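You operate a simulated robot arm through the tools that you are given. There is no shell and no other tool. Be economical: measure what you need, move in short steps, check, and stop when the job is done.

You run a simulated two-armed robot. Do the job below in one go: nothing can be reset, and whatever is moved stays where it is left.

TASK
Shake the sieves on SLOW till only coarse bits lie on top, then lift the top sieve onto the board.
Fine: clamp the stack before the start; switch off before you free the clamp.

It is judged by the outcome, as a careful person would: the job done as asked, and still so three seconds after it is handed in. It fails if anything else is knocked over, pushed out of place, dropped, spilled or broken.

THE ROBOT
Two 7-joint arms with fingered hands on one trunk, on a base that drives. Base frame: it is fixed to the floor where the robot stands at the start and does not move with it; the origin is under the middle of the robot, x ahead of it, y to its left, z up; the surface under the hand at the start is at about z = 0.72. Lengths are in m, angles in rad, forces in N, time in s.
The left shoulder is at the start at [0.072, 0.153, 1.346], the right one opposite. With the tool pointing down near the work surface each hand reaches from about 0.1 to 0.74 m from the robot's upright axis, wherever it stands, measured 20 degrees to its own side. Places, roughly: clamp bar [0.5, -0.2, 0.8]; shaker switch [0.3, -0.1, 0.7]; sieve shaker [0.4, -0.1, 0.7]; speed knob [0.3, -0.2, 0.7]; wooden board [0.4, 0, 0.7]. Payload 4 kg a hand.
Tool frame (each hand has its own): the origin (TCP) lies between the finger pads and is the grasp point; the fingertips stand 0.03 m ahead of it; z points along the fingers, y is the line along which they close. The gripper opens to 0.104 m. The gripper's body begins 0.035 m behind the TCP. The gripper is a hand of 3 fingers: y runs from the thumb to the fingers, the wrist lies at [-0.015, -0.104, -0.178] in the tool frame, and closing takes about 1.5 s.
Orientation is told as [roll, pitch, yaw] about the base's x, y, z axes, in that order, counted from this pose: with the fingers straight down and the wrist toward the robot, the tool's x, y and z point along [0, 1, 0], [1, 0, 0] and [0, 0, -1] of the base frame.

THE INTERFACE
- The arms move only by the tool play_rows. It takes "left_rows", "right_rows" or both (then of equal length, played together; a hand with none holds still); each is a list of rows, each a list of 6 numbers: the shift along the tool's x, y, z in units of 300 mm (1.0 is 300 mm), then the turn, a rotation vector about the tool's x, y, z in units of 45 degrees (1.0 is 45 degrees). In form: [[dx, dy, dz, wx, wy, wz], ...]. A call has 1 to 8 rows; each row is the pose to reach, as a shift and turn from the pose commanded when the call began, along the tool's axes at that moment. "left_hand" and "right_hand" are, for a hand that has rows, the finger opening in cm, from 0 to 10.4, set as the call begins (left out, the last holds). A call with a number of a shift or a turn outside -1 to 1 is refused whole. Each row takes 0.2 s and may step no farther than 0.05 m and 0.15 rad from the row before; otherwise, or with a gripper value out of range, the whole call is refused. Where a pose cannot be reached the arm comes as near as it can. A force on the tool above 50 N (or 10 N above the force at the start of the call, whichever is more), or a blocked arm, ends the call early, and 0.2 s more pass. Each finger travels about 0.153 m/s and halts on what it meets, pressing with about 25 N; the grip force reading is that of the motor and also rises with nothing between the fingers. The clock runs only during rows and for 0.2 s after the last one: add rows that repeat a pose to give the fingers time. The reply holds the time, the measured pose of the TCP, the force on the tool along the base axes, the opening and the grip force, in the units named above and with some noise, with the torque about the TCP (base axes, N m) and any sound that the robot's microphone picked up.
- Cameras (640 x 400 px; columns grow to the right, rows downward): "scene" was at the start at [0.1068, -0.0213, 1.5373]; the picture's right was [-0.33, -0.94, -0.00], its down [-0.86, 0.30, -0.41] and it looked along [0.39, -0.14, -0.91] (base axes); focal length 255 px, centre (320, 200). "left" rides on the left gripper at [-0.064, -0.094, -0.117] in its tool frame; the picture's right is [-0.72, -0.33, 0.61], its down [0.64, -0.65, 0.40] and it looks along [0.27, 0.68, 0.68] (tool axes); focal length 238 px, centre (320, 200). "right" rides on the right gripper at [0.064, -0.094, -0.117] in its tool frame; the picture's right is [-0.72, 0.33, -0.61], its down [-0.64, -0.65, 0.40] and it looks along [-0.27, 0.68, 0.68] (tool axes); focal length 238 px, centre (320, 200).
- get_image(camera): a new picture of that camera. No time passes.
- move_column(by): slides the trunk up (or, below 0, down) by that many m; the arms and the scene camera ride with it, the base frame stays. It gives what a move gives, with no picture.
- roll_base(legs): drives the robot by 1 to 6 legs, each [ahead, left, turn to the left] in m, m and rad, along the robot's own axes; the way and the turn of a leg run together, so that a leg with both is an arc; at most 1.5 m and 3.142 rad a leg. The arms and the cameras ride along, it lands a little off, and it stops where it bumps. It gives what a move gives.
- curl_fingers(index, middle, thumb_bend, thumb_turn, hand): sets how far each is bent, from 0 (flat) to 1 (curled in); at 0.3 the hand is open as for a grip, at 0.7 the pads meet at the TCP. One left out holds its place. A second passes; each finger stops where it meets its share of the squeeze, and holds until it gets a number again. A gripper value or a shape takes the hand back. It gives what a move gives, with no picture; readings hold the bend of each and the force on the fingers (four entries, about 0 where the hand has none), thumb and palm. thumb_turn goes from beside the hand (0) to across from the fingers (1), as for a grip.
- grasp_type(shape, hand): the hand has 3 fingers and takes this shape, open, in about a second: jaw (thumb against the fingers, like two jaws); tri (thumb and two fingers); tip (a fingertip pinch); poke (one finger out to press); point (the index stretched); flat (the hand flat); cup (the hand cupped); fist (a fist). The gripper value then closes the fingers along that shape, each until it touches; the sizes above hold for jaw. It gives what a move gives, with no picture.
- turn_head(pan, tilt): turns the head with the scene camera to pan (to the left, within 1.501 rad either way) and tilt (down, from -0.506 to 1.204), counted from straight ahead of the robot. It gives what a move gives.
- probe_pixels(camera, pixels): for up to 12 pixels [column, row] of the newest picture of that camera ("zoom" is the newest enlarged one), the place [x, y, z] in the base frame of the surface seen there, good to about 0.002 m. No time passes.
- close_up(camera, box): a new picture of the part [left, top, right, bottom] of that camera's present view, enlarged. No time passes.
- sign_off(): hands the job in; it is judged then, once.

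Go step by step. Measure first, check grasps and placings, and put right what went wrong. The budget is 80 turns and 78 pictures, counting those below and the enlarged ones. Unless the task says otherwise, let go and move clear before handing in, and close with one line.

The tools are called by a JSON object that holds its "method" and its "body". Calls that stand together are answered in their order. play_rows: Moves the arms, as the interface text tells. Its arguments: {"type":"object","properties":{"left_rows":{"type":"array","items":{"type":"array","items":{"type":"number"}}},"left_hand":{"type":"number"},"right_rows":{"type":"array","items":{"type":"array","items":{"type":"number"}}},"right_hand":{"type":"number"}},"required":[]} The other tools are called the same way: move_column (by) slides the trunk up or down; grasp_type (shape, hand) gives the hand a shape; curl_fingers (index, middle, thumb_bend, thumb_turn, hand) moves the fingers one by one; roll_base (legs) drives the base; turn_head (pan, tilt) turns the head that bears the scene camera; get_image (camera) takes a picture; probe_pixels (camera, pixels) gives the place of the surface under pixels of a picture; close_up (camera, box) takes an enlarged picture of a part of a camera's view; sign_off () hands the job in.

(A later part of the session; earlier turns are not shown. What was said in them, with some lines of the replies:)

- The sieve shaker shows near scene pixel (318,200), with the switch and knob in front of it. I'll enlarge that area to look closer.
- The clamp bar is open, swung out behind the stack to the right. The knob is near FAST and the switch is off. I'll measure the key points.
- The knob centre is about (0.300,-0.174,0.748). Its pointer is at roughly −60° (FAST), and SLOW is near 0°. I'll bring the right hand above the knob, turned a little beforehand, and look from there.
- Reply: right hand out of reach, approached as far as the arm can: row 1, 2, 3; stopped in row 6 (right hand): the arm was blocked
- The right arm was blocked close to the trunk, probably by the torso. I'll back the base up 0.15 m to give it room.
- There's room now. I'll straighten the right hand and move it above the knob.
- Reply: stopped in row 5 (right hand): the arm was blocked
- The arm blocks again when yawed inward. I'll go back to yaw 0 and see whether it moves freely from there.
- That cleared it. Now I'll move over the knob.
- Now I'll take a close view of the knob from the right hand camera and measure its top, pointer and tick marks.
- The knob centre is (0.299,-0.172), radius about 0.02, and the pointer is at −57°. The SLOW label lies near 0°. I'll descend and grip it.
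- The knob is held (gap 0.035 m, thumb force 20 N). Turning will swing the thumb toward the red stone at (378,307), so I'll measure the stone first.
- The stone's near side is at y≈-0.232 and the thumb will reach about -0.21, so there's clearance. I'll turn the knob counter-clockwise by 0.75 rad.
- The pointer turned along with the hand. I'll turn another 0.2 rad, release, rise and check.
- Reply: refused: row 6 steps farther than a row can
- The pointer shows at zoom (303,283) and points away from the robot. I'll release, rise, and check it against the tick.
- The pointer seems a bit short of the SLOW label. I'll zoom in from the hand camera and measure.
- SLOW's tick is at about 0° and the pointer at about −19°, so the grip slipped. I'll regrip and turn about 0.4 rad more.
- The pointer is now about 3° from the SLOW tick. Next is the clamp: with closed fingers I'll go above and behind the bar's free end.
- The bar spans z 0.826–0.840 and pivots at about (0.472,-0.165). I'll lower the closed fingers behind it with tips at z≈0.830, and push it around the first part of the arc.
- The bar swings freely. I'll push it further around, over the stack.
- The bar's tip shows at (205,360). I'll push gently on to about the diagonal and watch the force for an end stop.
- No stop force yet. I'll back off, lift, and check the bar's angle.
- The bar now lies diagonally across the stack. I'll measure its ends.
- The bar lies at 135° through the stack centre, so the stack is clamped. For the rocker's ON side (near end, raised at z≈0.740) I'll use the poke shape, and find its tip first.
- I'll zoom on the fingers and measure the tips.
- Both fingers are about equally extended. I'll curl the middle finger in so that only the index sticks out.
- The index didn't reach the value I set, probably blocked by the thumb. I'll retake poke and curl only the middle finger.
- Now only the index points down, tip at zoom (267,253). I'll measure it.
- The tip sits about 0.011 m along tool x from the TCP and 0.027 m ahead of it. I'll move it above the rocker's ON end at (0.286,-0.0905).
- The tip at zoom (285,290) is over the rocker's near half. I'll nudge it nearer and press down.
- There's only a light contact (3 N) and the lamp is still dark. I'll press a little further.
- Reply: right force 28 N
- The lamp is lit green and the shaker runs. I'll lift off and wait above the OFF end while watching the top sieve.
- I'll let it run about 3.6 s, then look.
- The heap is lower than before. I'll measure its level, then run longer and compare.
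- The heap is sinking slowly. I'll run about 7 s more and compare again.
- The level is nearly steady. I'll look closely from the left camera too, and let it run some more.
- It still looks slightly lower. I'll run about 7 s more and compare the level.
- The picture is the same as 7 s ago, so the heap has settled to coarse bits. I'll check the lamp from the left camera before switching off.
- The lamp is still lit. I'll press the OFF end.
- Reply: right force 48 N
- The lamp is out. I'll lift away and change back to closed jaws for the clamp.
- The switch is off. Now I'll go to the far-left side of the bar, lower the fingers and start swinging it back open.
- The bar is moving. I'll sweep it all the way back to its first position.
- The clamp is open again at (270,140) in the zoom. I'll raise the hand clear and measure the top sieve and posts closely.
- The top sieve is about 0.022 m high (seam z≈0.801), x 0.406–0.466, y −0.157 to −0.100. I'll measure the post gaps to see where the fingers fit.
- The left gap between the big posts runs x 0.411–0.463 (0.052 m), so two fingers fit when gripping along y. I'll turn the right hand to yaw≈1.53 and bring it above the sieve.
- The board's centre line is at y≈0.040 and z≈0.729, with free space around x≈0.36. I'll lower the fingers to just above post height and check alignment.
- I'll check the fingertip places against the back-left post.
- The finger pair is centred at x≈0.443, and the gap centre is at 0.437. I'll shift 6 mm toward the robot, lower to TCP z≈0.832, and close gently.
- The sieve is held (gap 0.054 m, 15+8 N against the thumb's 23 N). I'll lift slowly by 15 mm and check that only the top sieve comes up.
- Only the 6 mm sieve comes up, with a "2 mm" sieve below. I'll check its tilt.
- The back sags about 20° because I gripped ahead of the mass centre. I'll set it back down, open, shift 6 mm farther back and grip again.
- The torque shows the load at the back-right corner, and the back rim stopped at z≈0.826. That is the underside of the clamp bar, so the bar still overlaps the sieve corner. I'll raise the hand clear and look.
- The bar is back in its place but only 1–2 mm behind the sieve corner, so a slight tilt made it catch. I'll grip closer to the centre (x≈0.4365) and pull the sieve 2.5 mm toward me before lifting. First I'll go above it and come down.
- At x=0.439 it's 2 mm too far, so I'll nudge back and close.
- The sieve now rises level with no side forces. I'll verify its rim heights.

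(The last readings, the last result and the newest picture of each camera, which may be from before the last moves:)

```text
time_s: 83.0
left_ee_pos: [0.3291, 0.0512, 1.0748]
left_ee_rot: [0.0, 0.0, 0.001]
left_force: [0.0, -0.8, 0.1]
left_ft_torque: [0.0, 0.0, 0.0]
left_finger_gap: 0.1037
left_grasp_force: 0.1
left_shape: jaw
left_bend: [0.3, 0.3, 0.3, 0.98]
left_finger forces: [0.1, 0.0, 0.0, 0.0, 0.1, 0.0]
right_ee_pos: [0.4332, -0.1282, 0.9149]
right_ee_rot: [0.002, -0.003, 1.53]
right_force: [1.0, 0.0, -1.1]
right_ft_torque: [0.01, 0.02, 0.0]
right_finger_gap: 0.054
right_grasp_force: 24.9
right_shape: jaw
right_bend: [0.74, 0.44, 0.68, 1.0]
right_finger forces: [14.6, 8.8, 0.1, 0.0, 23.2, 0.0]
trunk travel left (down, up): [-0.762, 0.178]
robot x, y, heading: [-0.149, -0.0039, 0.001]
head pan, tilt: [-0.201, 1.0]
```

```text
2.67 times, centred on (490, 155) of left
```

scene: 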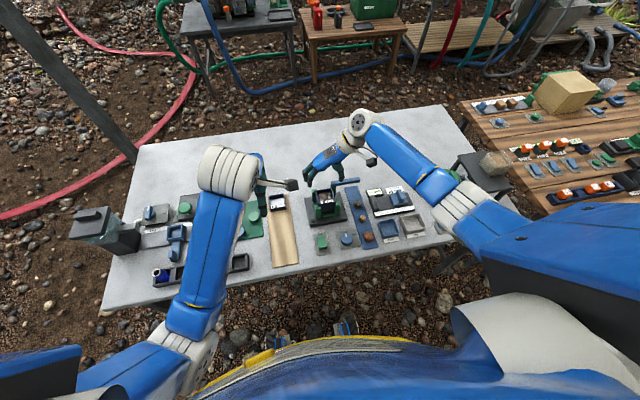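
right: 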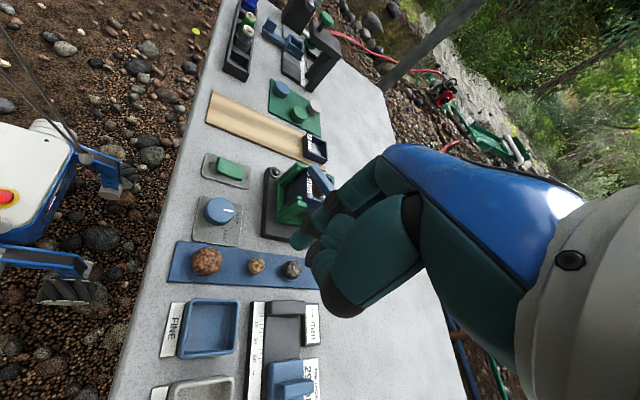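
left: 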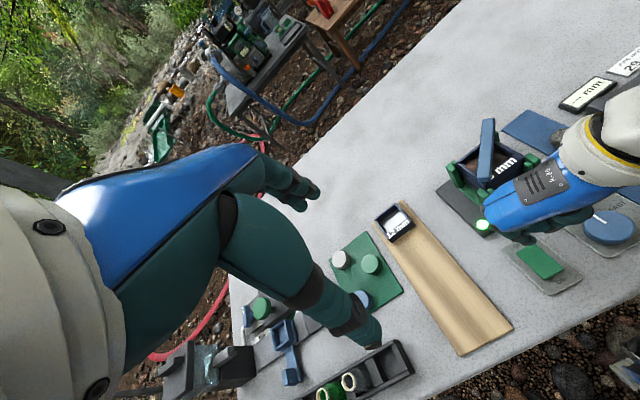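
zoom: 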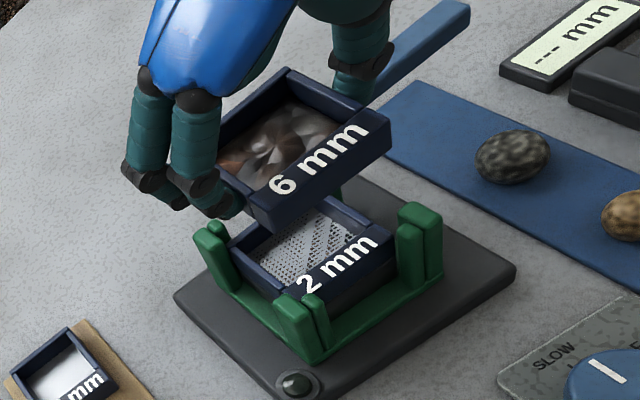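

The sieve is up, level and full, and the 2 mm sieve stays in place. The left hand hovers over the board at (0.33,0.05), so I'll move it aside to the left first, turned to look back.

{"method": "play_rows", "body": {"left_rows": [[0.12, 0, -0.03, 0, 0, 0.17], [0.24, 0, -0.06, 0, 0, 0.34], [0.37, 0, -0.06, 0, 0, 0.51], [0.5, 0, -0.06, 0, 0, 0.68], [0.63, 0, -0.06, 0, 0, 0.85], [0.75, 0, -0.06, 0, 0, 0.85], [0.75, 0, -0.06, 0, 0, 0.85]]}}

{"method": "get_image", "body": {"camera": "left"}}

```text
time_s: 84.6
left_ee_pos: [0.3271, 0.2761, 1.0925]
left_ee_rot: [0.001, 0.0, -0.668]
left_force: [-0.5, -0.2, -0.5]
left_ft_torque: [-0.01, -0.04, 0.01]
left_finger_gap: 0.1037
left_grasp_force: 0.1
left_shape: jaw
left_bend: [0.3, 0.3, 0.3, 0.98]
left_finger forces: [0.0, 0.0, 0.1, 0.0, 0.0, 0.0]
right_ee_pos: [0.4322, -0.1261, 0.916]
right_ee_rot: [0.002, -0.001, 1.531]
right_force: [0.5, 0.8, -0.4]
right_ft_torque: [0.0, -0.01, 0.02]
right_finger_gap: 0.0541
right_grasp_force: 24.9
right_shape: jaw
right_bend: [0.74, 0.44, 0.68, 1.0]
right_finger forces: [14.6, 8.7, 0.1, 0.0, 23.3, 0.1]
trunk travel left (down, up): [-0.762, 0.178]
robot x, y, heading: [-0.1487, 0.0004, 0.002]
head pan, tilt: [-0.201, 1.0]
```

```text
6 pictures are left
```

left: 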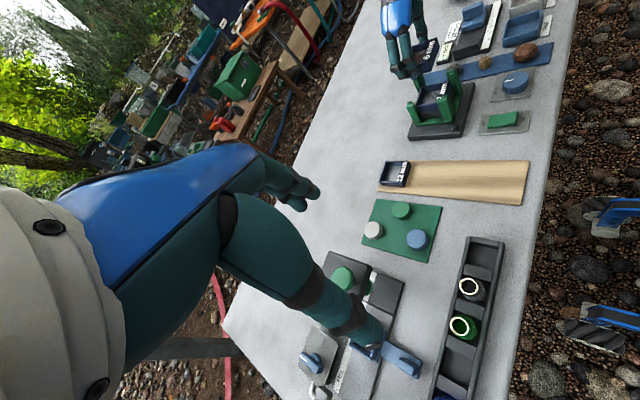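

The left camera now overlooks the board. I'll measure the board edges around the free middle.

{"method": "probe_pixels", "body": {"camera": "left", "pixels": [[460, 163], [455, 180], [450, 197], [480, 163], [470, 201], [440, 165], [425, 193], [408, 163], [405, 180], [418, 238], [435, 225], [500, 180]]}}

```text
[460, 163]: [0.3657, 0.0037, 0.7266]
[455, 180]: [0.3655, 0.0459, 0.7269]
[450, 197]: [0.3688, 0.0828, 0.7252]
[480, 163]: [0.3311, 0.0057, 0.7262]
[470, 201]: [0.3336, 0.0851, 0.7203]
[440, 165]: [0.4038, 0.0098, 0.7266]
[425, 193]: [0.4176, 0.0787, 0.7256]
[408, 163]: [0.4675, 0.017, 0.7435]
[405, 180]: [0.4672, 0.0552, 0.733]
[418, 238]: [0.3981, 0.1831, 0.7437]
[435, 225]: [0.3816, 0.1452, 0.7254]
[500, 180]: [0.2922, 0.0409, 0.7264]
```

The board spans y 0.003–0.082 at x≈0.366. I'll carry the sieve across to (0.365, 0.042) and lower partway.

{"method": "play_rows", "body": {"right_rows": [[0.04, 0.09, 0, 0, 0, 0], [0.08, 0.18, 0, 0, 0, 0], [0.12, 0.27, 0, 0, 0, 0], [0.16, 0.36, 0, 0, 0, 0], [0.2, 0.45, 0, 0, 0, 0], [0.248, 0.555, 0, 0, 0, 0], [0.248, 0.555, 0.1, 0, 0, 0], [0.248, 0.555, 0.2, 0, 0, 0]]}}

{"method": "play_rows", "body": {"right_rows": [[0, 0, 0.08, 0, 0, 0], [0, 0, 0.15, 0, 0, 0], [0, 0, 0.19, 0, 0, 0], [0, 0, 0.19, 0, 0, 0]]}}

{"method": "close_up", "body": {"camera": "left", "box": [370, 80, 540, 220]}}

```text
time_s: 86.4
left_ee_pos: [0.3287, 0.2758, 1.0933]
left_ee_rot: [-0.001, 0.001, -0.669]
left_force: [0.1, 0.3, -0.7]
left_ft_torque: [-0.01, -0.01, 0.0]
left_finger_gap: 0.1037
left_grasp_force: 0.0
left_shape: jaw
left_bend: [0.3, 0.3, 0.3, 0.98]
left_finger forces: [0.1, 0.0, 0.1, 0.0, 0.0, 0.0]
right_ee_pos: [0.3662, 0.0437, 0.8563]
right_ee_rot: [0.002, -0.002, 1.529]
right_force: [0.5, 0.2, -1.0]
right_ft_torque: [-0.01, 0.02, 0.02]
right_finger_gap: 0.0542
right_grasp_force: 25.7
right_shape: jaw
right_bend: [0.74, 0.44, 0.68, 1.0]
right_finger forces: [14.5, 8.7, 0.0, 0.0, 23.2, 0.0]
trunk travel left (down, up): [-0.762, 0.178]
robot x, y, heading: [-0.1506, -0.0, -0.004]
head pan, tilt: [-0.201, 1.0]
```

```text
time_s: 87.4
left_ee_pos: [0.327, 0.2774, 1.0929]
left_ee_rot: [0.0, 0.0, -0.669]
left_force: [0.1, 0.3, -0.1]
left_ft_torque: [0.0, -0.02, 0.02]
left_finger_gap: 0.1037
left_grasp_force: 0.0
left_shape: jaw
left_bend: [0.3, 0.3, 0.3, 0.98]
left_finger forces: [0.0, 0.0, 0.1, 0.0, 0.0, 0.1]
right_ee_pos: [0.3659, 0.0415, 0.7997]
right_ee_rot: [0.0, 0.0, 1.532]
right_force: [0.0, 0.2, -0.5]
right_ft_torque: [0.02, 0.0, 0.02]
right_finger_gap: 0.0538
right_grasp_force: 25.5
right_shape: jaw
right_bend: [0.74, 0.44, 0.68, 1.0]
right_finger forces: [14.6, 8.6, 0.0, 0.0, 23.2, 0.0]
trunk travel left (down, up): [-0.762, 0.178]
robot x, y, heading: [-0.1488, -0.0014, -0.005]
head pan, tilt: [-0.201, 1.0]
```

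```text
2.86 times, centred on (455, 150) of left
```

zoom: 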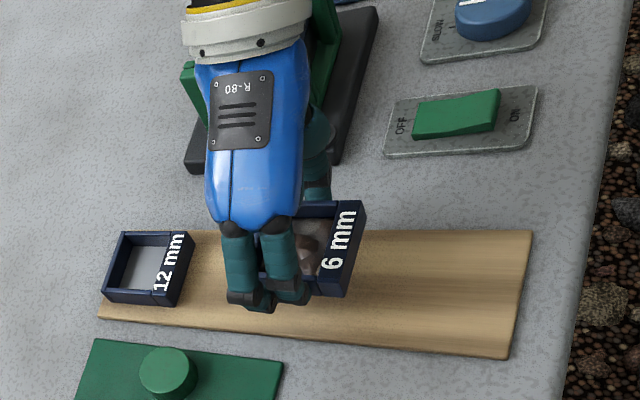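

The sieve hangs level over the board. I'll lower it gently the last 37 mm, watching for contact.

{"method": "play_rows", "body": {"right_rows": [[0, 0, 0.05, 0, 0, 0], [0, 0, 0.09, 0, 0, 0], [0, 0, 0.105, 0, 0, 0], [0, 0, 0.113, 0, 0, 0], [0, 0, 0.12, 0, 0, 0], [0, 0, 0.12, 0, 0, 0]]}}

```text
time_s: 88.8
left_ee_pos: [0.3261, 0.2774, 1.0907]
left_ee_rot: [0.0, -0.001, -0.668]
left_force: [-0.5, -0.6, -0.5]
left_ft_torque: [0.02, 0.0, -0.02]
left_finger_gap: 0.1036
left_grasp_force: 0.1
left_shape: jaw
left_bend: [0.3, 0.3, 0.3, 0.98]
left_finger forces: [0.0, 0.0, 0.1, 0.1, 0.0, 0.0]
right_ee_pos: [0.3655, 0.043, 0.7632]
right_ee_rot: [0.001, -0.001, 1.533]
right_force: [0.2, -0.9, -0.9]
right_ft_torque: [0.0, 0.01, -0.01]
right_finger_gap: 0.0538
right_grasp_force: 24.7
right_shape: jaw
right_bend: [0.74, 0.44, 0.68, 1.0]
right_finger forces: [14.4, 8.7, 0.1, 0.1, 23.2, 0.0]
trunk travel left (down, up): [-0.762, 0.178]
robot x, y, heading: [-0.1514, -0.0001, 0.003]
head pan, tilt: [-0.201, 1.0]
```

There's no contact yet, so I'll go on in 1 mm steps.

{"method": "play_rows", "body": {"right_rows": [[0, 0, 0.004, 0, 0, 0], [0, 0, 0.008, 0, 0, 0], [0, 0, 0.008, 0, 0, 0]]}}

{"method": "close_up", "body": {"camera": "left", "box": [420, 140, 510, 210]}}

{"method": "probe_pixels", "body": {"camera": "zoom", "pixels": [[290, 140], [270, 220], [265, 250], [240, 170], [310, 160], [285, 260], [320, 210], [275, 268]]}}

```text
time_s: 89.6
left_ee_pos: [0.3262, 0.2763, 1.0932]
left_ee_rot: [-0.002, 0.002, -0.669]
left_force: [0.1, 0.0, -0.5]
left_ft_torque: [-0.01, 0.02, 0.04]
left_finger_gap: 0.104
left_grasp_force: 0.0
left_shape: jaw
left_bend: [0.3, 0.3, 0.3, 0.98]
left_finger forces: [0.1, 0.0, 0.0, 0.0, 0.0, 0.0]
right_ee_pos: [0.3663, 0.0438, 0.7603]
right_ee_rot: [0.002, -0.001, 1.532]
right_force: [-0.9, -0.3, -1.4]
right_ft_torque: [0.0, 0.01, 0.0]
right_finger_gap: 0.0537
right_grasp_force: 24.6
right_shape: jaw
right_bend: [0.74, 0.44, 0.68, 1.0]
right_finger forces: [14.5, 8.7, 0.1, 0.1, 23.2, 0.0]
trunk travel left (down, up): [-0.762, 0.178]
robot x, y, heading: [-0.1513, 0.0012, 0.003]
head pan, tilt: [-0.201, 1.0]
```

```text
5.71 times, centred on (465, 175) of left
```

zoom: 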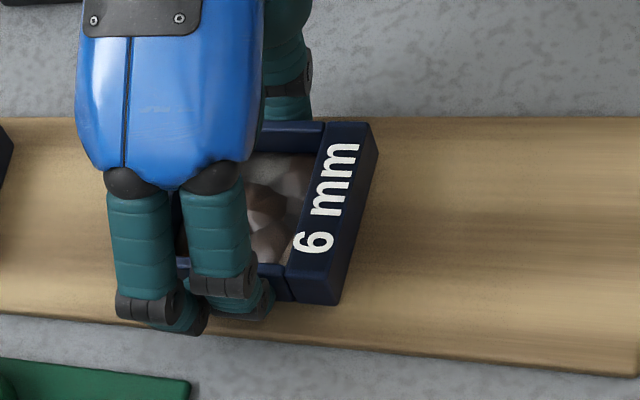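

```text
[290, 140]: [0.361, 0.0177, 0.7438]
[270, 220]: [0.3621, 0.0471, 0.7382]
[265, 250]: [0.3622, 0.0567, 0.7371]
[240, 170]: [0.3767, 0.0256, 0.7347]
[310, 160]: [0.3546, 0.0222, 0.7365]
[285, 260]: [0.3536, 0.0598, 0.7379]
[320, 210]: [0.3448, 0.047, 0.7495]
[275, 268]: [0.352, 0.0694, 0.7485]
```

The rim is at z≈0.749, while the 12 mm sieve's rim on the board is at about 0.7435, so there may be up to 5 mm left. I'll keep lowering until something touches.

{"method": "play_rows", "body": {"right_rows": [[0, 0, 0.003, 0, 0, 0], [0, 0, 0.006, 0, 0, 0], [0, 0, 0.009, 0, 0, 0], [0, 0, 0.009, 0, 0, 0]]}}

```text
time_s: 90.6
left_ee_pos: [0.3268, 0.2772, 1.0917]
left_ee_rot: [-0.001, -0.001, -0.668]
left_force: [-0.2, -0.8, -0.4]
left_ft_torque: [0.01, 0.02, -0.02]
left_finger_gap: 0.1035
left_grasp_force: 0.1
left_shape: jaw
left_bend: [0.3, 0.3, 0.3, 0.98]
left_finger forces: [0.0, 0.1, 0.0, 0.1, 0.1, 0.1]
right_ee_pos: [0.3648, 0.0434, 0.7594]
right_ee_rot: [-0.001, -0.004, 1.532]
right_force: [0.0, -1.6, 7.5]
right_ft_torque: [0.04, -0.02, -0.03]
right_finger_gap: 0.0539
right_grasp_force: 24.7
right_shape: jaw
right_bend: [0.74, 0.44, 0.68, 1.0]
right_finger forces: [14.9, 8.7, 0.0, 0.1, 24.6, 0.0]
trunk travel left (down, up): [-0.762, 0.178]
robot x, y, heading: [-0.1485, -0.0005, -0.001]
head pan, tilt: [-0.201, 1.0]
```

Contact with 7.5 N upward and hardly any torque, so it rests flat. I'll relieve the push by 1 mm, open, and rise straight up.

{"method": "play_rows", "body": {"right_rows": [[0, 0, -0.003, 0, 0, 0], [0, 0, -0.004, 0, 0, 0]]}}

{"method": "play_rows", "body": {"right_rows": [[0, 0, 0, 0, 0, 0], [0, 0, 0, 0, 0, 0], [0, 0, 0, 0, 0, 0], [0, 0, -0.06, 0, 0, 0], [0, 0, -0.16, 0, 0, 0], [0, 0, -0.3, 0, 0, 0], [0, 0, -0.45, 0, 0, 0], [0, 0, -0.6, 0, 0, 0]], "right_hand": 8.0}}

{"method": "play_rows", "body": {"right_rows": [[0, -0.1, 0, 0, 0, 0], [0, -0.2, 0, 0, 0, 0], [0, -0.35, 0, 0, 0, 0], [0, -0.5, 0, 0, 0, 0], [0, -0.65, 0, 0, 0, 0], [0, -0.8, 0, 0, 0, 0], [0, -0.95, 0, 0, 0, 0]]}}

{"method": "close_up", "body": {"camera": "left", "box": [360, 30, 580, 230]}}

```text
time_s: 91.2
left_ee_pos: [0.3265, 0.2765, 1.0928]
left_ee_rot: [0.0, -0.002, -0.669]
left_force: [-0.7, -0.4, 0.1]
left_ft_torque: [-0.01, 0.01, -0.02]
left_finger_gap: 0.1036
left_grasp_force: 0.0
left_shape: jaw
left_bend: [0.3, 0.3, 0.3, 0.98]
left_finger forces: [0.0, 0.0, 0.0, 0.1, 0.0, 0.0]
right_ee_pos: [0.3656, 0.0422, 0.76]
right_ee_rot: [0.001, -0.002, 1.53]
right_force: [2.0, 0.1, 5.3]
right_ft_torque: [0.07, -0.07, -0.03]
right_finger_gap: 0.0541
right_grasp_force: 25.0
right_shape: jaw
right_bend: [0.74, 0.44, 0.68, 1.0]
right_finger forces: [15.4, 9.1, 0.0, 0.0, 24.0, 0.0]
trunk travel left (down, up): [-0.762, 0.178]
robot x, y, heading: [-0.1529, 0.0021, 0.003]
head pan, tilt: [-0.201, 1.0]
```

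```text
time_s: 93.0
left_ee_pos: [0.326, 0.2755, 1.0929]
left_ee_rot: [0.0, 0.0, -0.667]
left_force: [0.4, -0.3, -0.1]
left_ft_torque: [0.0, -0.04, 0.02]
left_finger_gap: 0.1036
left_grasp_force: 0.0
left_shape: jaw
left_bend: [0.3, 0.3, 0.3, 0.98]
left_finger forces: [0.0, 0.1, 0.0, 0.0, 0.1, 0.0]
right_ee_pos: [0.3645, 0.0423, 0.9421]
right_ee_rot: [0.0, 0.0, 1.531]
right_force: [0.5, -0.3, -0.3]
right_ft_torque: [0.01, -0.02, 0.0]
right_finger_gap: 0.0798
right_grasp_force: 0.0
right_shape: jaw
right_bend: [0.27, 0.35, 0.53, 0.99]
right_finger forces: [0.0, 0.0, 0.0, 0.0, 0.0, 0.1]
trunk travel left (down, up): [-0.762, 0.178]
robot x, y, heading: [-0.1515, 0.0006, 0.001]
head pan, tilt: [-0.201, 1.0]
```

```text
time_s: 94.6
left_ee_pos: [0.3271, 0.2745, 1.0935]
left_ee_rot: [0.003, -0.001, -0.668]
left_force: [0.1, -0.2, -0.5]
left_ft_torque: [-0.02, 0.0, -0.04]
left_finger_gap: 0.1036
left_grasp_force: 0.1
left_shape: jaw
left_bend: [0.3, 0.3, 0.3, 0.98]
left_finger forces: [0.0, 0.1, 0.0, 0.1, 0.0, 0.1]
right_ee_pos: [0.3517, -0.2436, 0.9395]
right_ee_rot: [0.001, -0.004, 1.532]
right_force: [0.4, 0.1, 0.2]
right_ft_torque: [-0.02, 0.0, 0.0]
right_finger_gap: 0.0795
right_grasp_force: 0.2
right_shape: jaw
right_bend: [0.27, 0.35, 0.53, 0.99]
right_finger forces: [0.0, 0.0, 0.0, 0.0, 0.0, 0.0]
trunk travel left (down, up): [-0.762, 0.178]
robot x, y, heading: [-0.1472, -0.0016, 0.003]
head pan, tilt: [-0.201, 1.0]
```

```text
2.00 times, centred on (470, 130) of left
```

zoom: 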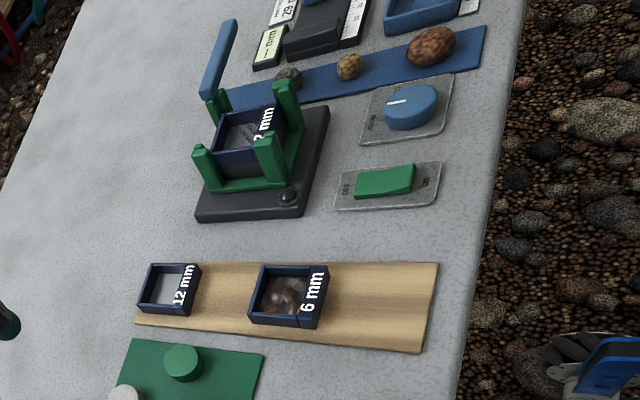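

The 6 mm sieve with its coarse bits stands flat on the board at (290,295). The shaker is off, the clamp is free, and nothing else has moved. I'm handing in.

{"method": "sign_off", "body": {}}

```text
The job is handed in.
```

The sieves were clamped and shaken on SLOW for about 26 s, until the heap stopped sinking. I then switched off, freed the clamp, and set the 6 mm top sieve with its coarse bits on the board. The first lift tilted because I gripped off-centre and the sieve caught on the clamp bar; I set it back down and lifted it level, with no spill seen.
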